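You operate a simulated robot arm through the tools that you are given. There is no shell and no other tool.

Carry out the task below with a simulated robot arm. There is one attempt and no reset: what you move stays moved.

TASK
Sweep the bench crumbs into the dustpan and tip them in the waste bin.
Fine: put plain brush and dustpan back. Set down upright: plain brush. What is to be rubbed or washed off counts as gone when no trace of it is left.

Only the result counts: the job must be done as asked and must still hold three seconds after the hand-in. Knocking over, shifting, dropping, spilling or breaking anything else fails it.

THE ROBOT
A 6-joint arm with a two-finger gripper, fixed in place. Base frame: the origin is at the foot of the arm, x ahead of it, y to its left, z up; the work surface is at about z = 860. Readings come in mm, degrees, newtons and seconds.
With the tool pointing down near the work surface it reaches from about 140 to 680 mm from the base axis. Its first joint turns from -66.0 to 66.0 degrees. Payload 2.45 kg.
The tool frame sits at the grasp point between the pads (the TCP): z along the fingers, y along the line on which they close. The tips reach 30 mm beyond it. The gripper opens to 106 mm. The gripper's body begins 79 mm behind the TCP.
Orientation is that of the tool frame in the base frame, as a unit quaternion [w, x, y, z]. With the fingers straight down and closing along the base's y, the tool's x points along the base's -x, its y along +y and its z along -z.

THE INTERFACE
- The arm moves only by the tool arm_command. Its argument "deltas" is a list of rows, each a list of 3 entries, a list of its own where there are three numbers: the shift along the tool's x, y, z in units of 100 mm (1.0 is 100 mm), then the turn, a rotation vector about the tool's x, y, z in units of 60 degrees (1.0 is 60 degrees), then the gripper command, from -1 (fully open) to 1 (shut), values between in proportion. In form: [[[dx, dy, dz], [wx, wy, wz], claw], ...]. A call has 1 to 20 rows; each row is the pose to reach, as a shift and turn from the pose commanded when the call began, along the tool's axes at that moment. A call with a number of a shift or a turn outside -1 to 1 is refused whole. Each row takes 0.2 s and may step no farther than 50 mm and 8.6 degrees from the row before; otherwise, or with a gripper value out of range, the whole call is refused. A pose out of reach is approached as far as the arm can. The call stops where the force on the tool passes 40 N (or 10 N more than at its start, if that is more) or the arm is blocked; 0.2 s more then pass. The fingers move at their own pace (about 153 mm/s each) and stop on an object; they squeeze with about 36 N. The grip force told is the motor's: it shows also when the fingers shut on nothing. Time passes only in rows, and 0.2 s behind the last, so rows that repeat a pose let the fingers close. It gives the time, the measured TCP pose, the force on the tool (base axes), the opening and the grip force at its end, in the units of the frame above (readings bear some noise), with the torque about the TCP (base axes, N m) and any sound that the robot's microphone picked up, and new pictures: "views" is both (left out), scene, wrist or none.
- Cameras (640 x 400 px; columns grow to the right, rows downward): "scene" is fixed at [65.3, 420.8, 1406]; the picture's right is [-0.65, -0.76, 0.00], its down [-0.42, 0.36, -0.83] and it looks along [0.63, -0.54, -0.56] (base axes); focal length 251 px, centre (320, 200). "wrist" rides on the gripper at [76, -2, -106] in the tool frame; the picture's right is [0.02, 1.00, 0.00], its down [-0.78, 0.02, -0.62] and it looks along [-0.62, 0.01, 0.78] (tool axes); focal length 247 px, centre (320, 200).
- locate(camera, pixels): for up to 12 pixels [column, row] of the newest picture of that camera ("zoom" is the newest enlarged one), the place [x, y, z] in the base frame of the surface seen there, good to about 3 mm. It takes no simulated time.
- inspect(camera, box): a new picture of the part [left, top, right, bottom] of that camera's present view, enlarged. It takes no simulated time.
- hand_in(): hands the job in; it is judged then, once.

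Leave the gripper open and the arm clear of the work at the hand-in unless told otherwise.

The tools are called after ">>>" as name(argument=value, ...) on one line, values as JSON. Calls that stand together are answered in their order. arm_command: Moves the arm, as the interface text tells. Its arguments: {"type":"object","properties":{"deltas":{"type":"array","items":{"type":"array"}},"views":{"type":"string","enum":["both","scene","wrist","none"]}},"required":["deltas"]} The other tools are called the same way: locate (camera, pixels) gives the place of the surface under pixels of a picture; inspect (camera, box) takes an enlarged picture of a part of a camera's view; hand_in () hands the job in.

At the start:

```text
clock: 0.0
position: [367.7, -20.4, 1211.4]
ee_rot: [0.0, -0.001, 1.0, 0.0]
wrist_force: [0.1, -0.1, -0.1]
torque: [0.0, -0.03, -0.02]
finger_gap: 106.3
gripper_force: 0.0
```

scene: 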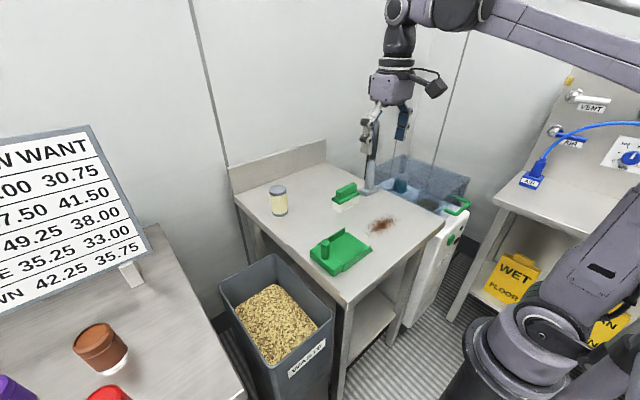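
wrist: 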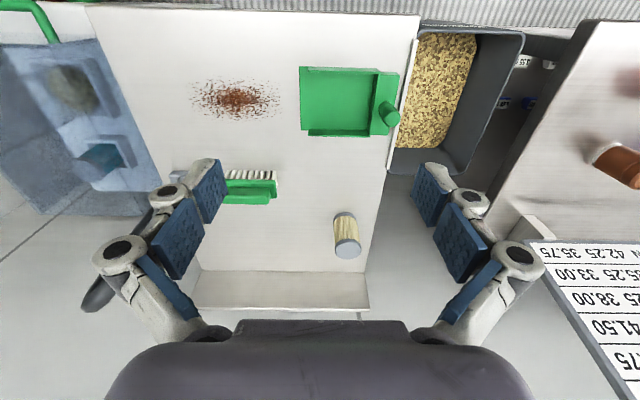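

I see a bench with brown crumbs (scene about 381,225), a green dustpan (340,252), a green brush (345,195), a jar (278,200) and the waste bin (275,320). I'll take enlarged pictures of these before moving.

>>> inspect(camera="scene", box=[220, 150, 460, 300])

>>> inspect(camera="wrist", box=[160, 20, 540, 260])

>>> locate(camera="wrist", pixels=[[234, 98], [195, 98], [278, 98], [234, 78], [234, 116], [301, 68], [398, 72], [305, 133], [375, 135], [345, 100], [388, 112], [250, 195]])

>>> locate(camera="scene", pixels=[[381, 225], [345, 190], [338, 200], [311, 250], [337, 230], [370, 248], [336, 274], [324, 243], [278, 188], [275, 310], [240, 197], [340, 303]])

```text
2.67 times, centred on (340, 225) of scene
```

zoom: 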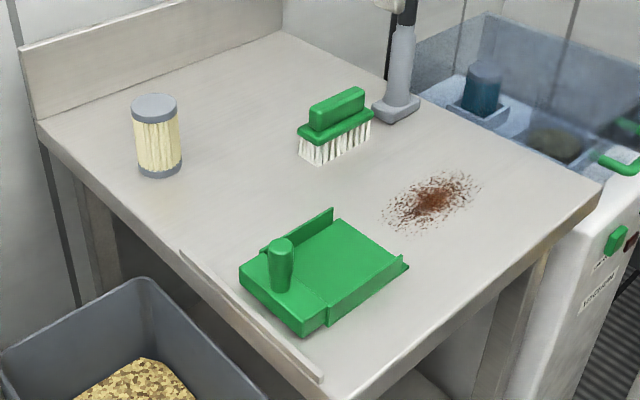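

```text
1.67 times, centred on (350, 140) of wrist
```

zoom: 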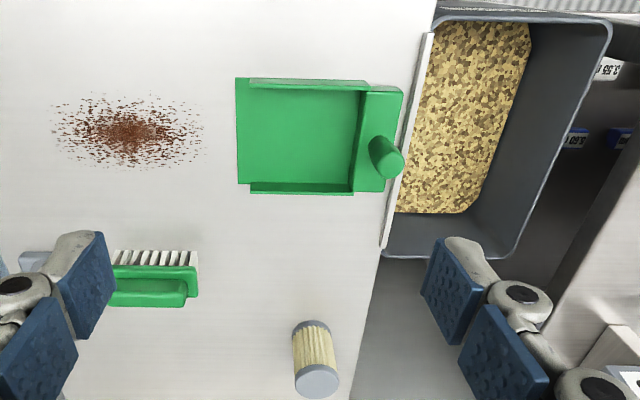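

```text
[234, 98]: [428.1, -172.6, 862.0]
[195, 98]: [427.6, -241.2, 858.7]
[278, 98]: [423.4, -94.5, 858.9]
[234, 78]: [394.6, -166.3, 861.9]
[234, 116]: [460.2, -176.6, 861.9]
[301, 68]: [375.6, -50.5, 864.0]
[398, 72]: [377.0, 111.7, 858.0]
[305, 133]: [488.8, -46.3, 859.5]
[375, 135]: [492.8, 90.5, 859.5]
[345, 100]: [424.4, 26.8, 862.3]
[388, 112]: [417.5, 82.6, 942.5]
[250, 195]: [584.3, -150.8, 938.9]
```

```text
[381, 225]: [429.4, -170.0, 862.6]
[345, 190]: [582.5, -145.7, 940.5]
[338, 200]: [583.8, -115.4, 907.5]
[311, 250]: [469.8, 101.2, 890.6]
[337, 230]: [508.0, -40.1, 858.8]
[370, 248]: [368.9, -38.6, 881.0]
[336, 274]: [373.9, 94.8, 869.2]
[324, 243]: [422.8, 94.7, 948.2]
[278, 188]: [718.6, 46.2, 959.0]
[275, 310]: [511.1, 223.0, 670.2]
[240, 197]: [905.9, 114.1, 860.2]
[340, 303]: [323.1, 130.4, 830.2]
```

The pan's mouth faces the crumbs (toward -y), with its post handle near (420, 88, 948). The brush stands at about (584, -150). Next I'll zoom closer on the brush, the grey object beside it at scene (372,188), the pan and the bin.

>>> inspect(camera="scene", box=[320, 140, 420, 215])

>>> locate(camera="zoom", pixels=[[320, 300], [340, 240], [300, 320], [160, 300], [230, 290]])

>>> inspect(camera="scene", box=[200, 215, 400, 375])

>>> inspect(camera="scene", box=[0, 200, 250, 400])

>>> inspect(camera="scene", box=[360, 130, 520, 260])

```text
5.33 times, centred on (370, 178) of scene
```

zoom: 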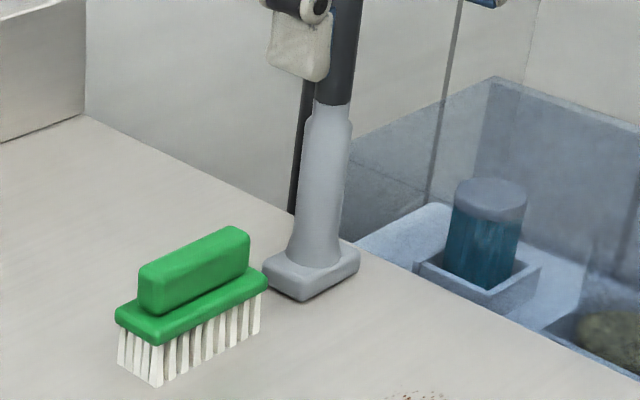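

```text
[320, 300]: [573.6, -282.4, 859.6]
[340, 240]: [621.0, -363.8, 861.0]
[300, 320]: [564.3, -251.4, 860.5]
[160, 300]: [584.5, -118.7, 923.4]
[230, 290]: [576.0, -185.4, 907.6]
```

```text
2.50 times, centred on (300, 295) of scene
```

zoom: 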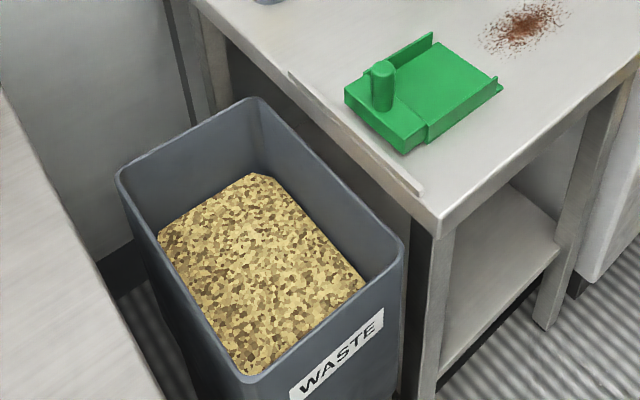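

```text
2.00 times, centred on (125, 300) of scene
```

zoom: 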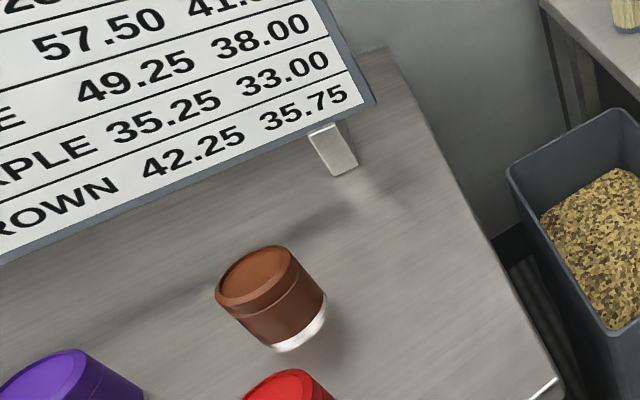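

```text
3.08 times, centred on (440, 195) of scene
```

zoom: 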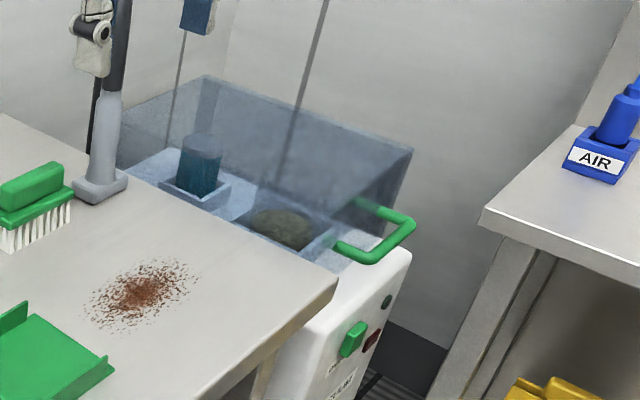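

The grey column next to the brush is a tall object I must stay clear of. I'll locate it, the bin rim and the bench edges, working from enlarged views of the scene.

>>> inspect(camera="scene", box=[340, 60, 440, 200])

>>> locate(camera="scene", pixels=[[370, 180], [369, 165], [374, 150], [376, 140], [363, 183], [374, 186], [304, 196], [222, 290], [333, 318], [300, 368], [272, 256], [358, 305]])

>>> locate(camera="wrist", pixels=[[178, 175], [420, 28], [523, 38], [455, 173], [395, 150], [416, 40], [345, 217], [348, 250], [228, 180], [278, 172], [276, 180], [230, 203]])

```text
2.86 times, centred on (390, 130) of scene
```

zoom: 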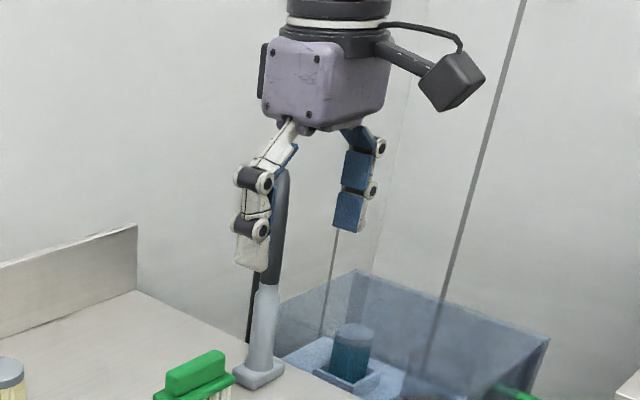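

```text
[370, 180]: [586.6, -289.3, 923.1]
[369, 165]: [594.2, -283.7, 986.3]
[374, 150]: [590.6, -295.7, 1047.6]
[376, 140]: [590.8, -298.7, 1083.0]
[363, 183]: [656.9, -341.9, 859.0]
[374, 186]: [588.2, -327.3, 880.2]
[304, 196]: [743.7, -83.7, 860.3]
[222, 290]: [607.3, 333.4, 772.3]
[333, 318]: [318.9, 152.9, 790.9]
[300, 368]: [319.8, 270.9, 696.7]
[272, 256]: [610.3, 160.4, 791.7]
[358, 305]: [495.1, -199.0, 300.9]
```

```text
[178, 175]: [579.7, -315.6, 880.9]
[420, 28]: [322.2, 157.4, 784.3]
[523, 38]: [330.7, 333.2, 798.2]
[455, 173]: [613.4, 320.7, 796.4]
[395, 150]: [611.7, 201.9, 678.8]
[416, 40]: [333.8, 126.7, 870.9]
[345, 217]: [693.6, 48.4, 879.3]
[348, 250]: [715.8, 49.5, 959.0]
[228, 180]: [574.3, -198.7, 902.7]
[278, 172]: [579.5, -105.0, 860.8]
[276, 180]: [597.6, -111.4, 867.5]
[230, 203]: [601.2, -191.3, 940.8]
```

The grey column is a tall stick standing at about (590,-300), reaching roughly z 1145, so I'll keep away from it. The bin rim is about z 795, spanning x 320–610 and y 155–333. I'll move the arm 100 mm toward -y to bring the brush and crumbs between the fingers in the wrist view.

>>> arm_command(deltas=[[[0, -0.3, 0], [0, 0, 0], -1], [[0, -0.65, 0], [0, 0, 0], -1], [[0, -1.0, 0], [0, 0, 0], -1], [[0, -1.0, 0], [0, 0, 0], -1]], views="both")

```text
clock: 1.0
position: [369.0, -123.5, 1210.5]
ee_rot: [0.0, -0.001, 1.0, -0.001]
wrist_force: [-0.4, 0.0, 0.4]
torque: [-0.03, -0.03, 0.03]
finger_gap: 105.8
gripper_force: 0.1
```

scene: 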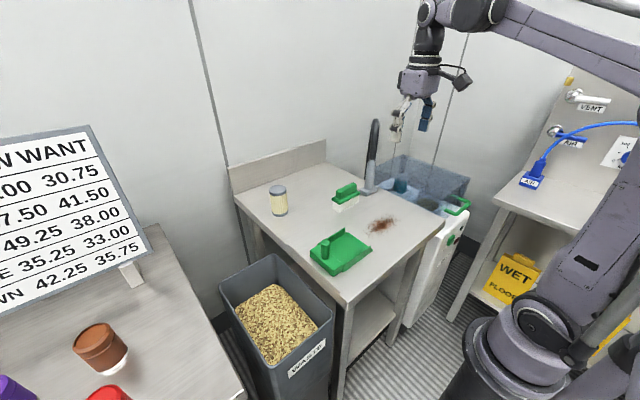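
wrist: 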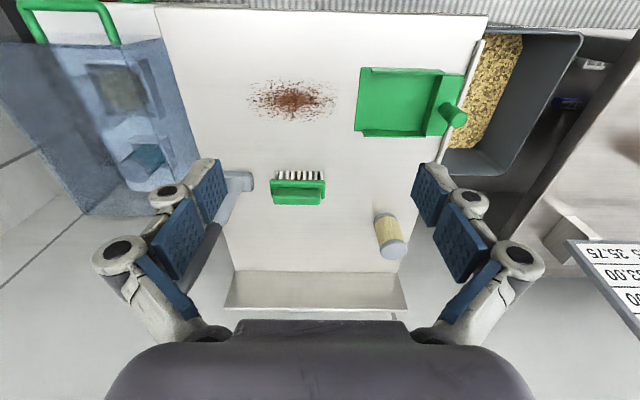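

The brush and crumbs are now clear in the wrist view. I'll zoom in on both and on the pan to get dimensions.

>>> inspect(camera="wrist", box=[250, 150, 350, 215])

>>> locate(camera="zoom", pixels=[[130, 230], [480, 230], [140, 290], [460, 295], [150, 340], [460, 340], [300, 185], [300, 240], [300, 268], [300, 320], [170, 140], [465, 140]])

>>> inspect(camera="wrist", box=[230, 60, 350, 135])

>>> locate(camera="zoom", pixels=[[80, 200], [560, 200], [300, 80], [300, 320], [320, 200], [140, 120], [500, 120], [140, 290], [500, 290]])

>>> inspect(camera="wrist", box=[345, 50, 485, 150])

>>> locate(camera="zoom", pixels=[[50, 80], [45, 370], [80, 95], [80, 350], [400, 110], [370, 380], [200, 220], [400, 300], [480, 260], [520, 110], [530, 300], [440, 160]])

```text
6.15 times, centred on (300, 182) of wrist
```

zoom: 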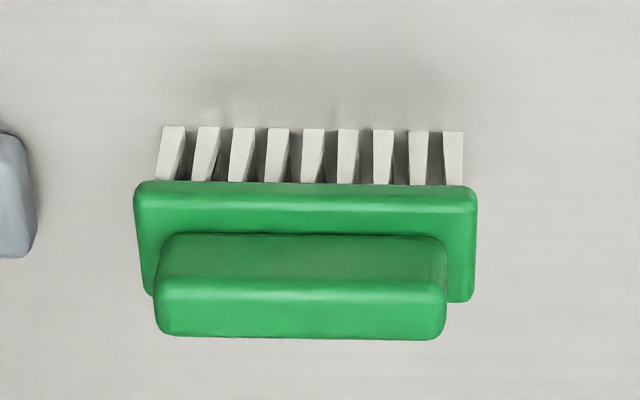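

```text
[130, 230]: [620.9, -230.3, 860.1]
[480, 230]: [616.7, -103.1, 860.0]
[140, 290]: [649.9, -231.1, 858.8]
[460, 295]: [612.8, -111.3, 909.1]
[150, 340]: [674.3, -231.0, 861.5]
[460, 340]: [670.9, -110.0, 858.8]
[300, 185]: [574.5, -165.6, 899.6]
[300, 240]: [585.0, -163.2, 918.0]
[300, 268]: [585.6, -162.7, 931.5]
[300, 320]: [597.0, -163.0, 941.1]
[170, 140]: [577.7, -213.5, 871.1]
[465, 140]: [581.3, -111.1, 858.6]
```

```text
5.33 times, centred on (290, 98) of wrist
```

zoom: 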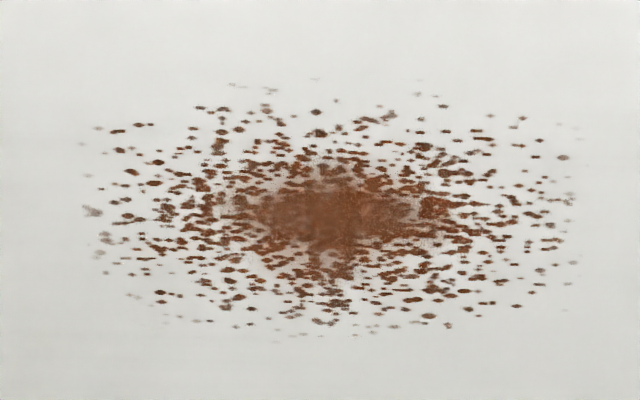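

```text
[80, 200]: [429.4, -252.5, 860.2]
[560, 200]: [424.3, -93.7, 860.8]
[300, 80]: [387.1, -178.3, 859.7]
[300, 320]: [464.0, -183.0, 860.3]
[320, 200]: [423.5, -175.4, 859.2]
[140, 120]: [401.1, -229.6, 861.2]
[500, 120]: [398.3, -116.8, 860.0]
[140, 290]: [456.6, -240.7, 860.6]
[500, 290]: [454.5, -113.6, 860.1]
```

```text
4.00 times, centred on (415, 100) of wrist
```

zoom: 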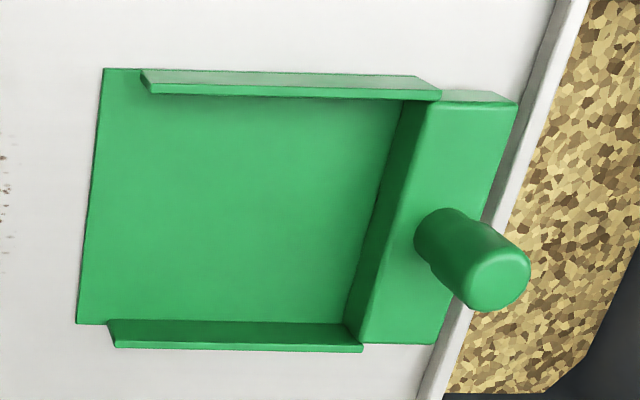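

```text
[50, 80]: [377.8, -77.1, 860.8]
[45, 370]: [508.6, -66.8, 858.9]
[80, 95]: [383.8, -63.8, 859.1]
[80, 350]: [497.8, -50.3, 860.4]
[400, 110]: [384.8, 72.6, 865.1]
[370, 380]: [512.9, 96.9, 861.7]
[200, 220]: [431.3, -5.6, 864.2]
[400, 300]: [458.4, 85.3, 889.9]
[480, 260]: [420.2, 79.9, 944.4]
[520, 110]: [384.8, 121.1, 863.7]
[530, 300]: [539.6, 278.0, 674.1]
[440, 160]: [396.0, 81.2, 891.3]
```

The brush centre is about (597,-161): its plate is roughly 110 mm long along y and its ridge roughly 24 mm wide, with top z 941. I want to grip across the ridge (along x), with the wrist camera kept on the +y side away from the column. First leg: move to about (469,-143,1160) while turning 60° about the tool's z.

>>> arm_command(deltas=[[[-0.125, -0.025, 0.0625], [0, 0, 0.125], -1], [[-0.25, -0.05, 0.125], [0, 0, 0.25], -1], [[-0.375, -0.075, 0.1875], [0, 0, 0.375], -1], [[-0.5, -0.1, 0.25], [0, 0, 0.5], -1], [[-0.625, -0.125, 0.3125], [0, 0, 0.625], -1], [[-0.75, -0.15, 0.375], [0, 0, 0.75], -1], [[-0.875, -0.175, 0.4375], [0, 0, 0.875], -1], [[-1.0, -0.2, 0.5], [0, 0, 1.0], -1]], views="both")

```text
clock: 2.8
position: [469.7, -141.3, 1161.9]
ee_rot: [0.0, 0.501, 0.866, 0.001]
wrist_force: [-0.3, 0.0, -0.4]
torque: [0.01, 0.04, 0.0]
finger_gap: 106.0
gripper_force: 0.0
```

scene: 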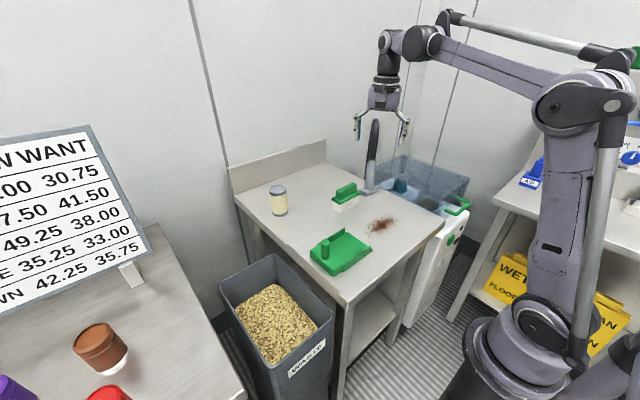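
wrist: 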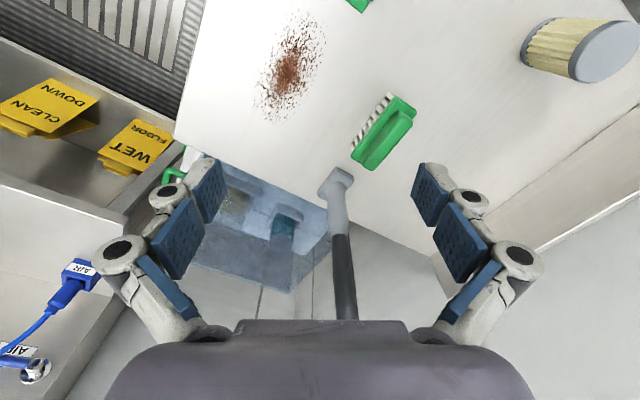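

Rotation works as expected. Second leg: go to about (585,-159,1112) and finish the 90° turn, still well above the brush and about 110 mm from the column.

>>> arm_command(deltas=[[[-0.183, 0.226, 0.125], [0, 0, 0.125], -1], [[-0.366, 0.453, 0.25], [0, 0, 0.25], -1], [[-0.548, 0.68, 0.375], [0, 0, 0.375], -1], [[-0.731, 0.906, 0.5], [0, 0, 0.5], -1], [[-0.731, 0.906, 0.5], [0, 0, 0.5], -1]], views="both")

```text
clock: 4.0
position: [582.2, -158.2, 1110.3]
ee_rot: [0.0, 0.708, 0.707, 0.0]
wrist_force: [0.2, -0.6, 0.8]
torque: [-0.01, 0.01, -0.03]
finger_gap: 106.1
gripper_force: 0.1
```

scene: 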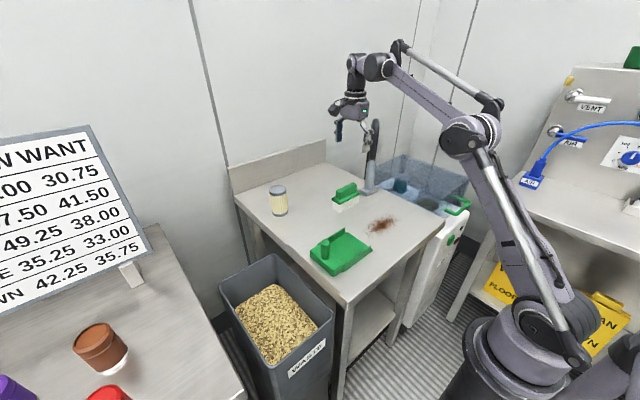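
wrist: 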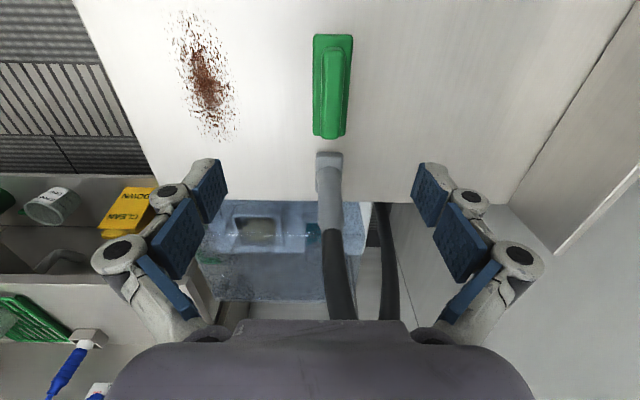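

Now I'm above the brush with fingers closing along base x. I'll zoom in on it at (332,85) and measure its edges.

>>> inspect(camera="wrist", box=[270, 20, 400, 160])

>>> locate(camera="wrist", pixels=[[334, 60], [334, 90], [334, 120], [334, 133], [322, 90], [345, 90], [350, 70], [318, 70], [315, 36], [351, 36], [327, 170], [330, 160]])

```text
2.86 times, centred on (335, 90) of wrist
```

zoom: 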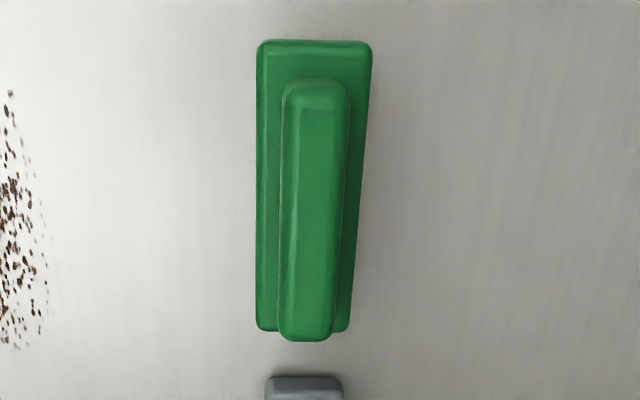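

```text
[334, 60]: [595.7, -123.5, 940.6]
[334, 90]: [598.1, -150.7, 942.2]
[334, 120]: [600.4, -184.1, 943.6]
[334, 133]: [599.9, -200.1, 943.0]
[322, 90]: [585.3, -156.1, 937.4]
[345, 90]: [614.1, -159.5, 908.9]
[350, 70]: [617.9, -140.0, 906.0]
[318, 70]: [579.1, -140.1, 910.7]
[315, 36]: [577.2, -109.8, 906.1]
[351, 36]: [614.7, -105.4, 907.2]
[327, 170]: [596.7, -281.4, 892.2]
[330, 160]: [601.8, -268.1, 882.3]
```

The ridge centre is near (596,-160), top z 942, and the plate top is about z 908. I'll shift 13 mm in x and come down 100 mm with the gripper open.

>>> arm_command(deltas=[[[-0.01, 0.07, 0.3], [0, 0, 0], -1], [[-0.02, 0.13, 0.65], [0, 0, 0], -1], [[-0.02, 0.13, 1.0], [0, 0, 0], -1], [[-0.02, 0.13, 1.0], [0, 0, 0], -1]], views="both")

```text
clock: 5.0
position: [594.2, -161.3, 1010.3]
ee_rot: [0.0, 0.706, 0.708, 0.0]
wrist_force: [-0.3, 0.0, -1.2]
torque: [0.02, -0.02, 0.04]
finger_gap: 105.8
gripper_force: 0.0
```

scene: 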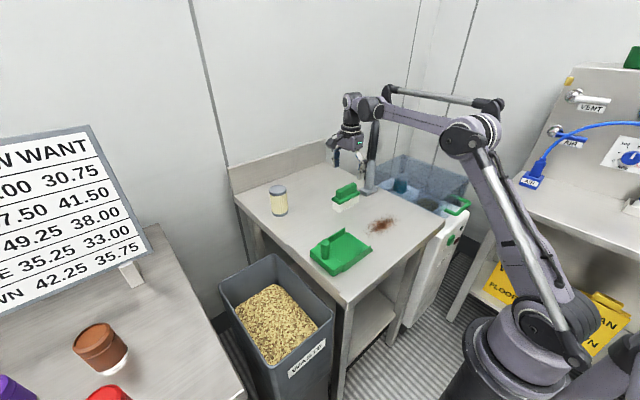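
wrist: 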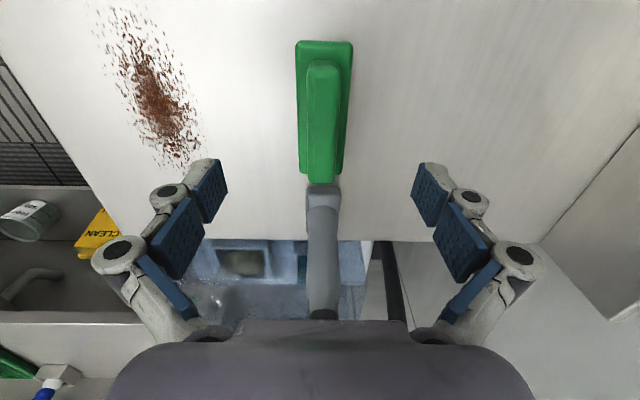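

The ridge now sits around column 323, centred between the fingers. I'll check the clearance between the wrist and the grey column in an enlarged scene view before going further down.

>>> inspect(camera="scene", box=[320, 80, 420, 210])

>>> locate(camera="wrist", pixels=[[322, 70], [322, 110], [322, 150], [322, 178], [309, 110], [337, 110], [322, 200], [322, 250]])

```text
3.08 times, centred on (370, 145) of scene
```

zoom: 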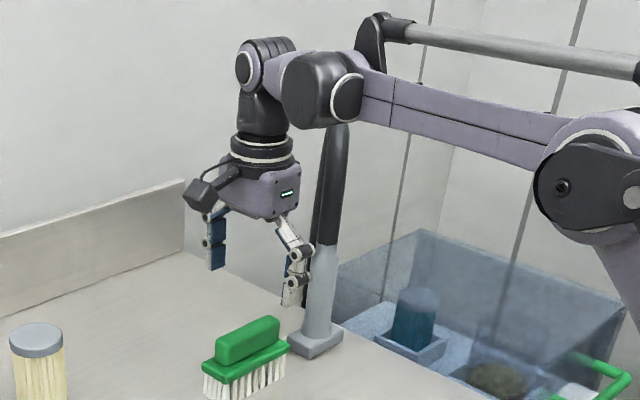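

```text
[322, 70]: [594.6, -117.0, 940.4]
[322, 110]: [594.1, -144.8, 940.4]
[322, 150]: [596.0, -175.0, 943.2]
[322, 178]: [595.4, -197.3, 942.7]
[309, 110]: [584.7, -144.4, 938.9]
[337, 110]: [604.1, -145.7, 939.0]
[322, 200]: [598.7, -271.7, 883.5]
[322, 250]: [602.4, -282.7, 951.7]
```

The ridge centre reads (594.5,-158). To be sure the upper wrist won't meet the column (top about z 1150) on the way down, I'll locate points on the wrist and forearm in this zoom.

>>> inspect(camera="scene", box=[320, 80, 420, 210])

>>> locate(camera="zoom", pixels=[[265, 50], [300, 90], [345, 98], [325, 122], [380, 120], [450, 130], [365, 45], [500, 52], [245, 180], [335, 150], [262, 110], [295, 120]])

```text
3.08 times, centred on (370, 145) of scene
```

zoom: 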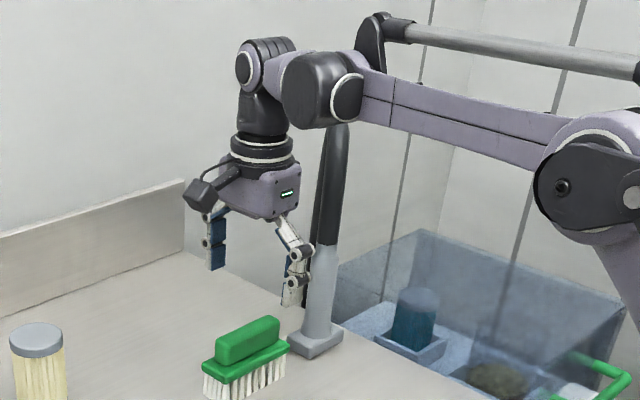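

```text
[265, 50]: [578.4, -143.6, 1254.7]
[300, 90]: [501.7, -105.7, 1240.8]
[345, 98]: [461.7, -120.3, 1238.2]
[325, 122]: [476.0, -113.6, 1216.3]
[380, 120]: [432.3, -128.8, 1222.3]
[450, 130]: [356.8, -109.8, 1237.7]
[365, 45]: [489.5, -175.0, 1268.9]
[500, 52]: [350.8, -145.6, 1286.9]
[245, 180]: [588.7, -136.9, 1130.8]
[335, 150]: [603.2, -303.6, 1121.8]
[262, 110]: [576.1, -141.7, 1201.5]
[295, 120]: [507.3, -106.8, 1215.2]
```

The forearm runs toward the base at y between about -105 and -175, well clear of the column. I'll descend 66 mm to put the tips beside the ridge, just above the plate, still open.

>>> arm_command(deltas=[[[0, 0, 0.25], [0, 0, 0], -1], [[0, 0, 0.45], [0, 0, 0], -1], [[0, 0, 0.58], [0, 0, 0], -1], [[0.01, -0.01, 0.66], [0, 0, 0], -1], [[0.01, -0.01, 0.66], [0, 0, 0], -1]], views="both")

```text
clock: 6.2
position: [594.0, -160.2, 945.8]
ee_rot: [0.0, 0.706, 0.708, 0.0]
wrist_force: [0.1, -0.5, 0.3]
torque: [0.0, 0.01, 0.01]
finger_gap: 106.1
gripper_force: 0.0
```

scene: 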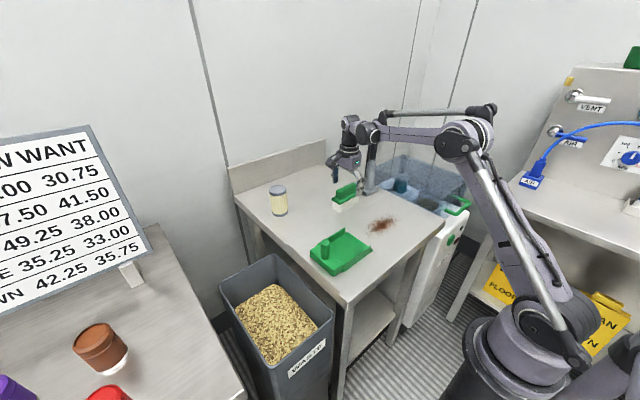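
wrist: 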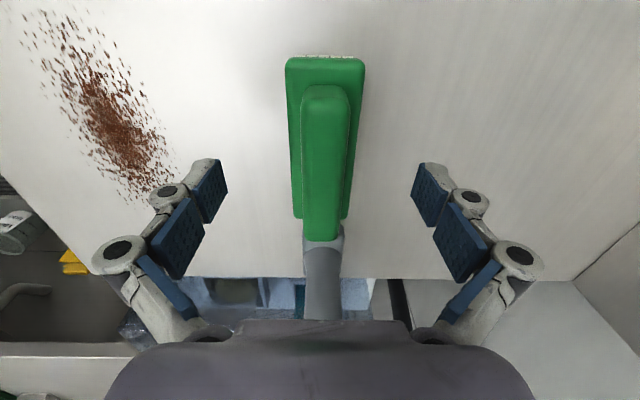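

The ridge is centred between the fingers, and the tips are around z 916, just above the plate. Next I close the gripper and hold.

>>> arm_command(deltas=[[[0, 0, 0], [0, 0, 0], -0.3], [[0, 0, 0], [0, 0, 0], 0.3], [[0, 0, 0], [0, 0, 0], 1], [[0, 0, 0], [0, 0, 0], 1], [[0, 0, 0], [0, 0, 0], 1], [[0, 0, 0], [0, 0, 0], 1]], views="both")

```text
clock: 7.6
position: [593.9, -160.0, 944.4]
ee_rot: [0.001, 0.707, 0.708, 0.0]
wrist_force: [-0.3, 0.3, 0.8]
torque: [0.0, 0.0, 0.01]
finger_gap: 23.4
gripper_force: 36.9
```

scene: 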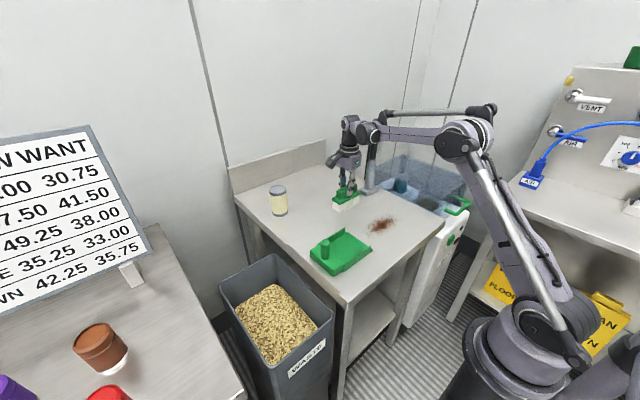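
wrist: 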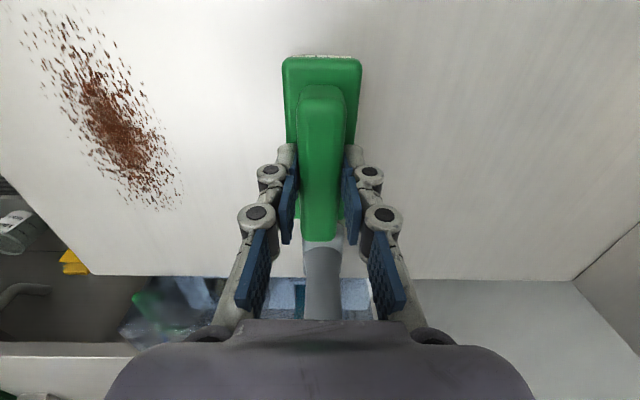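

The ridge is held (gap 23.4 mm, 37 N). I'll lift 60 mm straight up, then move 100 mm toward the base (-x), turning back 60°.

>>> arm_command(deltas=[[[0, 0, -0.25], [0, 0, 0], 1], [[0, 0, -0.6], [0, 0, 0], 1], [[0, -0.125, -0.6], [0, 0, -0.125], 1], [[0, -0.25, -0.6], [0, 0, -0.25], 1], [[0, -0.375, -0.6], [0, 0, -0.375], 1], [[0, -0.5, -0.6], [0, 0, -0.5], 1], [[0, -0.625, -0.6], [0, 0, -0.625], 1], [[0, -0.75, -0.6], [0, 0, -0.75], 1], [[0, -0.875, -0.6], [0, 0, -0.875], 1], [[0, -1.0, -0.6], [0, 0, -1.0], 1]], views="both")

```text
clock: 9.8
position: [494.0, -160.4, 1005.1]
ee_rot: [0.001, 0.257, 0.966, 0.0]
wrist_force: [0.1, 0.4, -1.1]
torque: [0.03, 0.0, 0.04]
finger_gap: 23.1
gripper_force: 36.5
```

scene: 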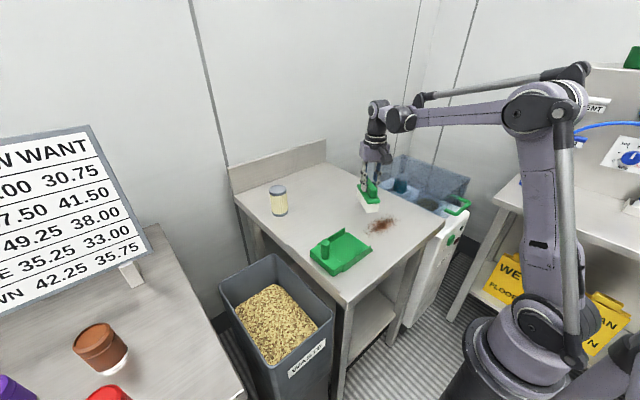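
wrist: 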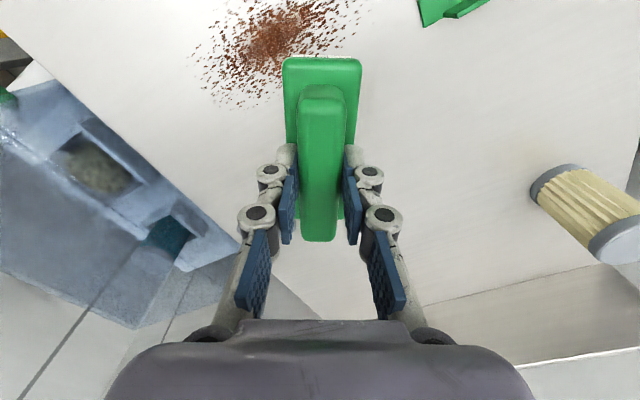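

The brush hangs level in the grip. I'll finish the turn back (30° more) and move to about (430,-220), staying at z about 1005.

>>> arm_command(deltas=[[[0.064, -0.21, 0], [0, 0, -0.125], 1], [[0.127, -0.42, 0], [0, 0, -0.25], 1], [[0.19, -0.63, 0], [0, 0, -0.375], 1], [[0.254, -0.84, 0], [0, 0, -0.5], 1], [[0.254, -0.84, 0], [0, 0, -0.5], 1]], views="both")

```text
clock: 11.0
position: [429.3, -220.5, 1004.7]
ee_rot: [0.0, -0.001, 1.0, -0.001]
wrist_force: [0.7, -0.6, -1.5]
torque: [0.02, 0.01, 0.0]
finger_gap: 22.9
gripper_force: 36.2
```

scene: 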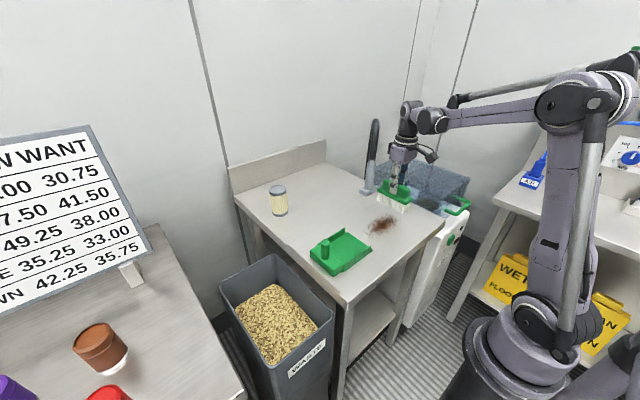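
wrist: 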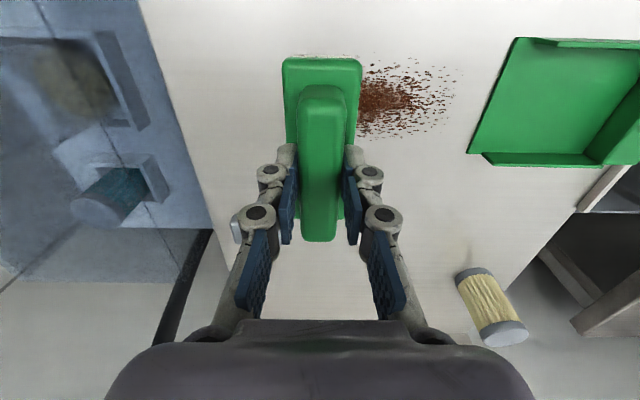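

Now the brush's long side lies along x, square to the sweep. I'll zoom in on the brush in the scene to measure the bristles, and on the pan's mouth to compare inner width.

>>> inspect(camera="scene", box=[350, 150, 450, 240])

>>> inspect(camera="scene", box=[300, 215, 390, 285])

>>> inspect(camera="wrist", box=[440, 10, 640, 180])

>>> locate(camera="wrist", pixels=[[514, 45], [470, 150], [560, 45], [550, 160], [550, 153], [560, 49], [205, 170], [180, 100], [160, 60], [213, 225]])

```text
4.44 times, centred on (400, 195) of scene
```

zoom: 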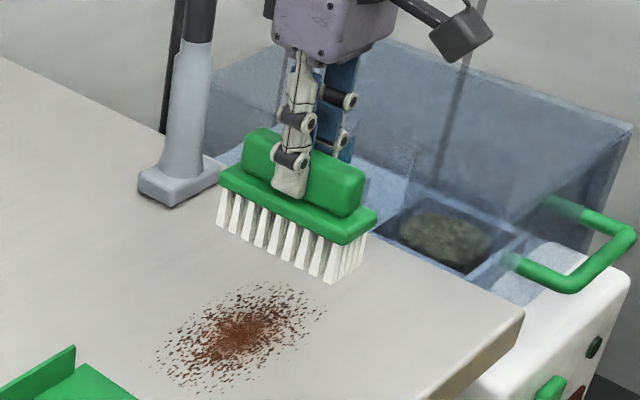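

```text
5.71 times, centred on (345, 250) of scene
```

zoom: 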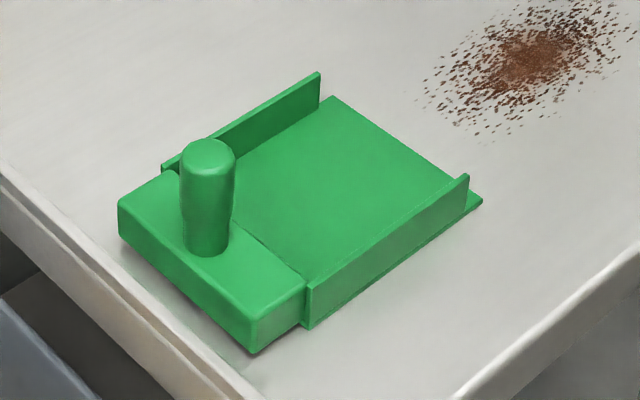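

```text
2.35 times, centred on (540, 95) of wrist
```

zoom: 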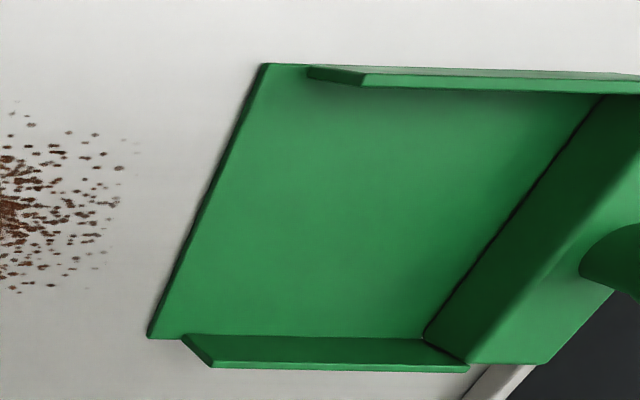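

```text
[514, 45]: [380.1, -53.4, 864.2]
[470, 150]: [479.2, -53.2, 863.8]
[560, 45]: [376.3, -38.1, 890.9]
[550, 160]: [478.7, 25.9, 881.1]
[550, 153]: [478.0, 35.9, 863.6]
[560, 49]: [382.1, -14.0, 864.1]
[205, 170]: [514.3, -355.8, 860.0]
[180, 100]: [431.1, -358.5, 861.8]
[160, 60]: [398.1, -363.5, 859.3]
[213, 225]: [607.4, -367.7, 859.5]
```

Measured: the bristles span about 98 mm (x 380–478), and the pan's inside is about 100 mm (x 379–479) with its floor at z 864 and mouth edge at y -54. The bench edge is at y about -360. I'll go to y -285, behind the crumbs, and come down to about 4 mm above the bench.

>>> arm_command(deltas=[[[0, -0.33, 0], [0, 0, 0], 1], [[0, -0.65, 0], [0, 0, 0], 1], [[0, -0.65, 0.3], [0, 0, 0], 1], [[0, -0.65, 0.5], [0, 0, 0], 1], [[0, -0.65, 0.56], [0, 0, 0], 1], [[0, -0.65, 0.56], [0, 0, 0], 1]], views="both")

```text
clock: 12.4
position: [430.6, -283.6, 947.6]
ee_rot: [0.0, -0.003, 1.0, 0.0]
wrist_force: [-0.2, -0.3, -1.1]
torque: [0.0, -0.02, 0.01]
finger_gap: 23.0
gripper_force: 36.0
```

scene: 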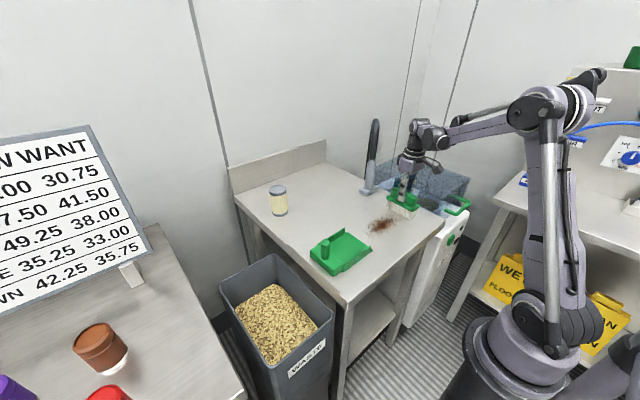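
wrist: 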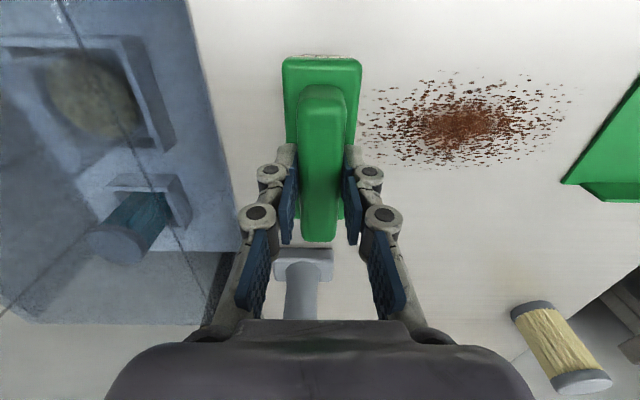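

Brush is behind the crumbs, about 3 mm above the bench. I'll lower in small steps and watch the force for contact.

>>> arm_command(deltas=[[[0, 0, 0.01], [0, 0, 0], 1], [[0, 0, 0.02], [0, 0, 0], 1], [[0, 0, 0.03], [0, 0, 0], 1], [[0, 0, 0.03], [0, 0, 0], 1]], views="none")

```text
clock: 13.4
position: [431.2, -285.0, 946.6]
ee_rot: [0.0, -0.001, 1.0, 0.0]
wrist_force: [-0.2, 1.1, -1.1]
torque: [0.03, 0.03, 0.01]
finger_gap: 23.3
gripper_force: 36.0
```

No contact yet (force about -1 N, just the brush weight). I'll lower another 3 mm in 1 mm steps.

>>> arm_command(deltas=[[[0, 0, 0.01], [0, 0, 0], 1], [[0, 0, 0.02], [0, 0, 0], 1], [[0, 0, 0.02], [0, 0, 0], 1]], views="none")

>>> inspect(camera="scene", box=[370, 170, 440, 240])

```text
clock: 14.2
position: [431.5, -284.3, 944.5]
ee_rot: [0.0, 0.0, 1.0, 0.001]
wrist_force: [-0.7, 2.4, 16.3]
torque: [-0.01, 0.16, -0.02]
finger_gap: 23.4
gripper_force: 36.1
```

```text
5.71 times, centred on (405, 205) of scene
```

zoom: 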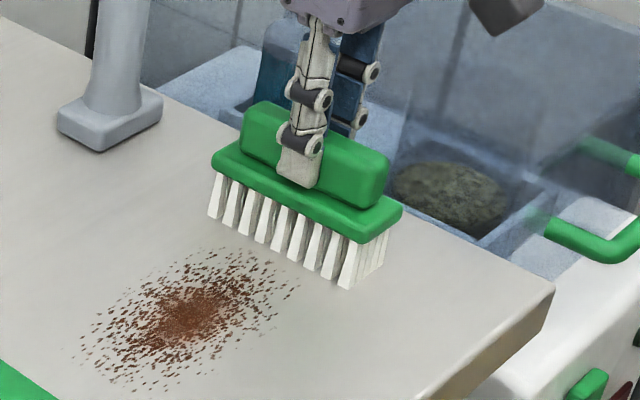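

Contact: 16 N upward, so bristles are on the bench. I'll sweep slowly toward +y, 30 mm first, and see how the crumbs react.

>>> arm_command(deltas=[[[0, 0.06, 0], [0, 0, 0], 1], [[0, 0.12, 0], [0, 0, 0], 1], [[0, 0.18, 0], [0, 0, 0], 1], [[0, 0.24, 0], [0, 0, 0], 1], [[0, 0.3, 0], [0, 0, 0], 1], [[0, 0.36, 0], [0, 0, 0], 1], [[0, 0.42, 0], [0, 0, 0], 1], [[0, 0.48, 0], [0, 0, 0], 1]], views="both")

>>> inspect(camera="scene", box=[350, 170, 440, 250])

```text
clock: 16.0
position: [431.1, -235.9, 943.9]
ee_rot: [0.0, 0.0, 1.0, 0.0]
wrist_force: [0.1, -7.7, 28.6]
torque: [-0.31, -0.09, -0.01]
finger_gap: 23.3
gripper_force: 35.3
```

scene: 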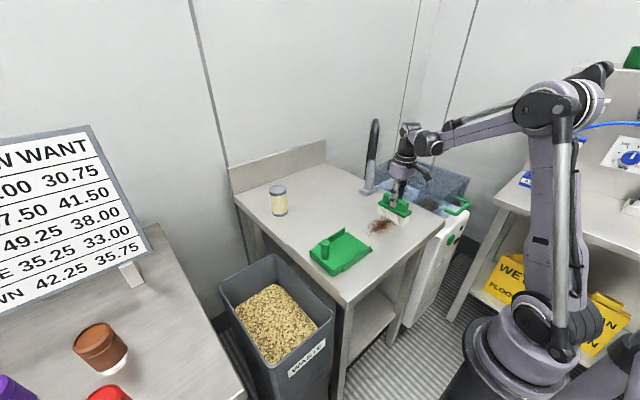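
wrist: 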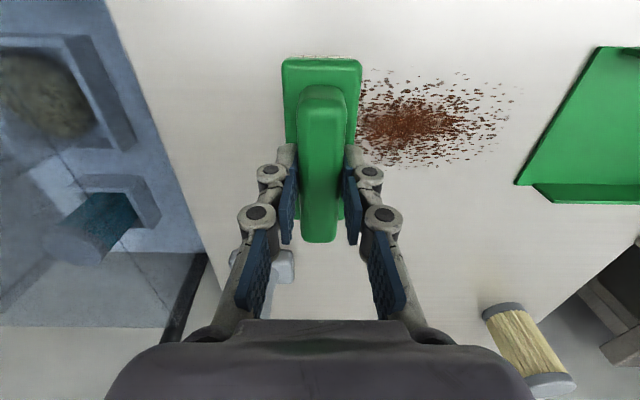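

```text
5.00 times, centred on (395, 210) of scene
```

zoom: 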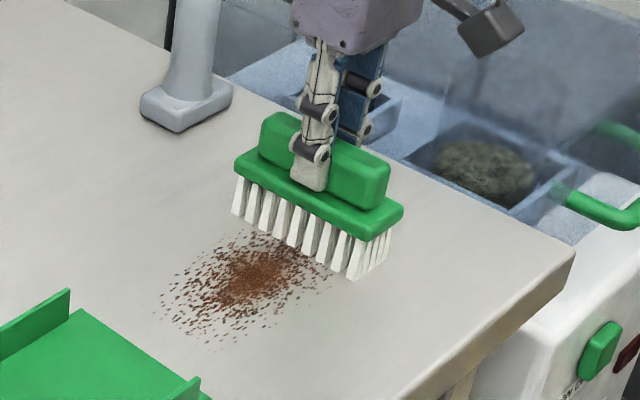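

The brush is sliding; vertical force rose to 28 N, so I'll ease up by about 0.7 mm and continue 100 mm further toward the pan.

>>> arm_command(deltas=[[[0, 0.0, -0.007], [0, 0, 0], 1], [[0, 0.07, -0.007], [0, 0, 0], 1], [[0, 0.14, -0.007], [0, 0, 0], 1], [[0, 0.21, -0.007], [0, 0, 0], 1], [[0, 0.28, -0.007], [0, 0, 0], 1], [[0, 0.35, -0.007], [0, 0, 0], 1], [[0, 0.42, -0.007], [0, 0, 0], 1], [[0, 0.49, -0.007], [0, 0, 0], 1], [[0, 0.56, -0.007], [0, 0, 0], 1], [[0, 0.63, -0.007], [0, 0, 0], 1], [[0, 0.7, -0.007], [0, 0, 0], 1], [[0, 0.77, -0.007], [0, 0, 0], 1], [[0, 0.84, -0.007], [0, 0, 0], 1], [[0, 0.92, -0.007], [0, 0, 0], 1], [[0, 1.0, -0.007], [0, 0, 0], 1]], views="both")

>>> inspect(camera="scene", box=[320, 170, 440, 275])

```text
clock: 19.2
position: [430.2, -136.8, 944.5]
ee_rot: [0.0, 0.001, 1.0, -0.001]
wrist_force: [0.1, -4.6, 13.3]
torque: [-0.1, 0.02, -0.01]
finger_gap: 23.1
gripper_force: 36.3
```

scene: 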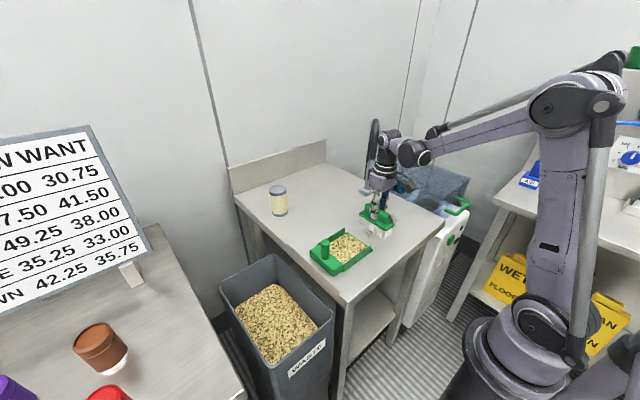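
wrist: 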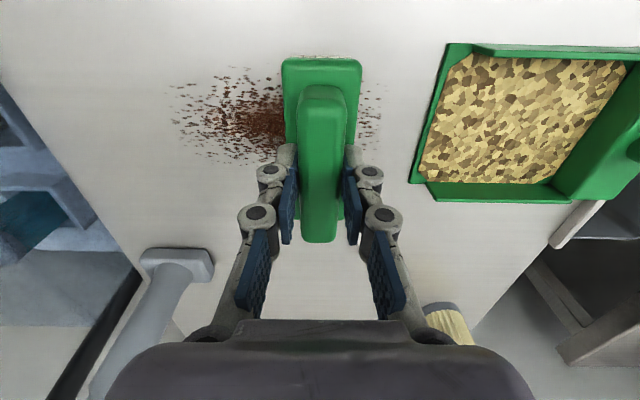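

```text
3.81 times, centred on (380, 222) of scene
```

zoom: 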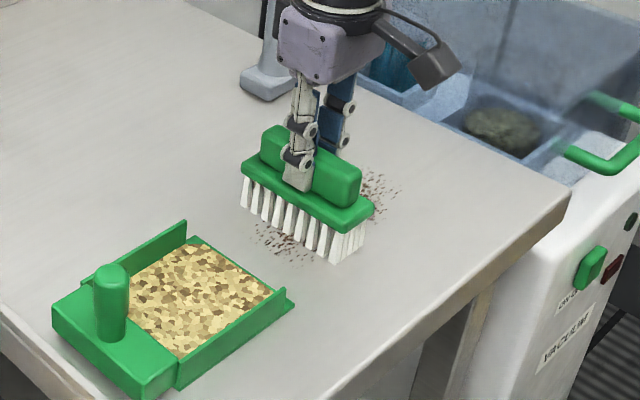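

The pan now shows a load in it, while the brown patch behind the brush is only thinner. I'll finish this stroke to just short of the pan's mouth (TCP y about -80), then lift and check what is left.

>>> arm_command(deltas=[[[0, 0.07, 0], [0, 0, 0], 1], [[0, 0.14, 0], [0, 0, 0], 1], [[0, 0.21, 0], [0, 0, 0], 1], [[0, 0.28, 0], [0, 0, 0], 1], [[0, 0.35, 0], [0, 0, 0], 1], [[0, 0.42, 0], [0, 0, 0], 1], [[0, 0.49, 0], [0, 0, 0], 1], [[0, 0.55, 0], [0, 0, 0], 1], [[0, 0.55, -0.15], [0, 0, 0], 1], [[0, 0.55, -0.4], [0, 0, 0], 1]], views="both")

>>> inspect(camera="wrist", box=[60, 30, 300, 190])

>>> inspect(camera="scene", box=[300, 180, 440, 290])

```text
clock: 21.4
position: [430.6, -82.1, 985.0]
ee_rot: [0.0, 0.0, 1.0, 0.001]
wrist_force: [-0.8, -0.2, -1.6]
torque: [0.0, 0.02, -0.01]
finger_gap: 23.3
gripper_force: 35.2
```

scene: 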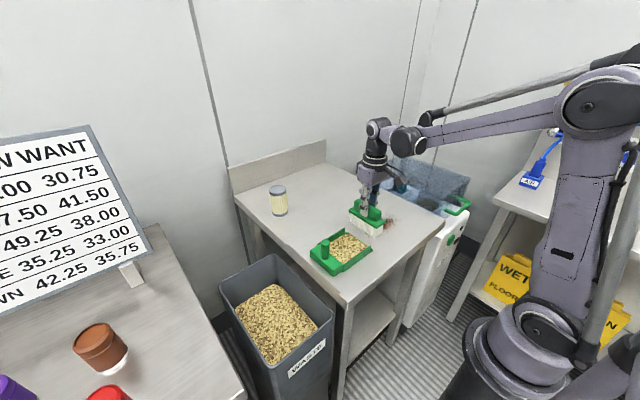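
wrist: 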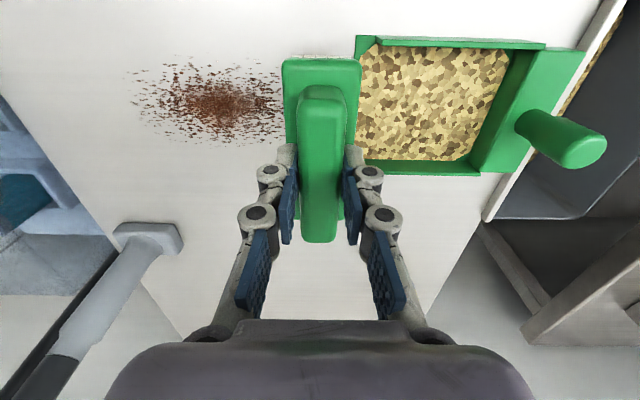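

```text
2.50 times, centred on (180, 110) of wrist
```

zoom: 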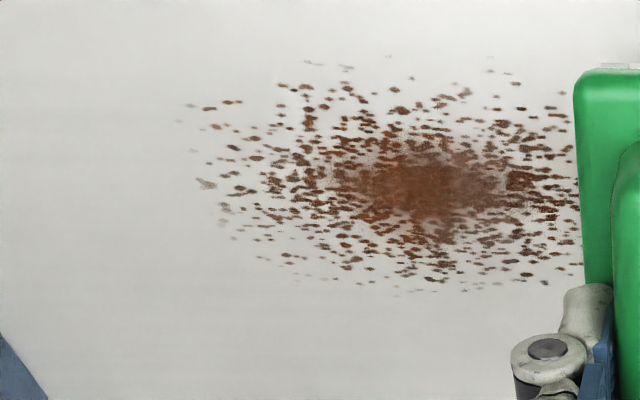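

```text
3.64 times, centred on (370, 235) of scene
```

zoom: 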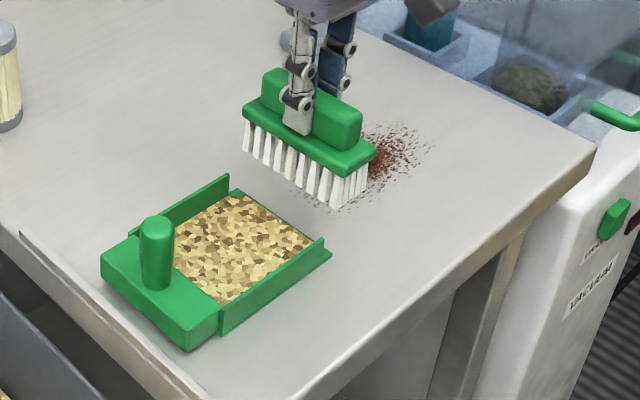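

The brown patch looks to be in the same place but lighter, so it takes more than one stroke. I'll check where its centre is now before going back for another stroke.

>>> inspect(camera="wrist", box=[110, 40, 290, 160])

>>> locate(camera="wrist", pixels=[[222, 102], [135, 100], [280, 100], [222, 62], [222, 145], [430, 100], [500, 60], [400, 160], [362, 60]])

```text
3.33 times, centred on (200, 100) of wrist
```

zoom: 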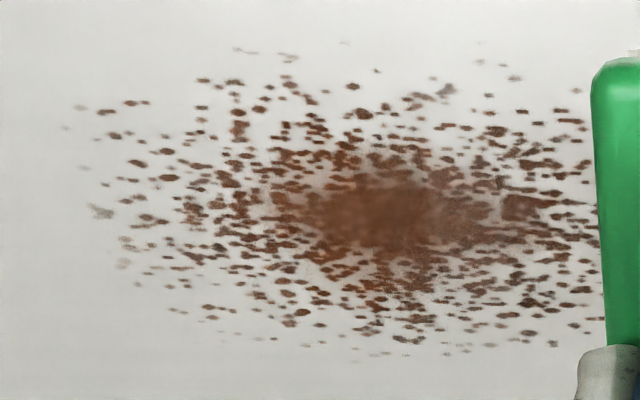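

```text
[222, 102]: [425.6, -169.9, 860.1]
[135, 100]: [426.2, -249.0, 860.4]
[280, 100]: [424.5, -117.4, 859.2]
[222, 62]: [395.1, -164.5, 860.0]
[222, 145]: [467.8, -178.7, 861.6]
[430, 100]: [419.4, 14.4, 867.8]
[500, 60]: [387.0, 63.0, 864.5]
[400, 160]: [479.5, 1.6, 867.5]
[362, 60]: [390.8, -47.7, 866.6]
```

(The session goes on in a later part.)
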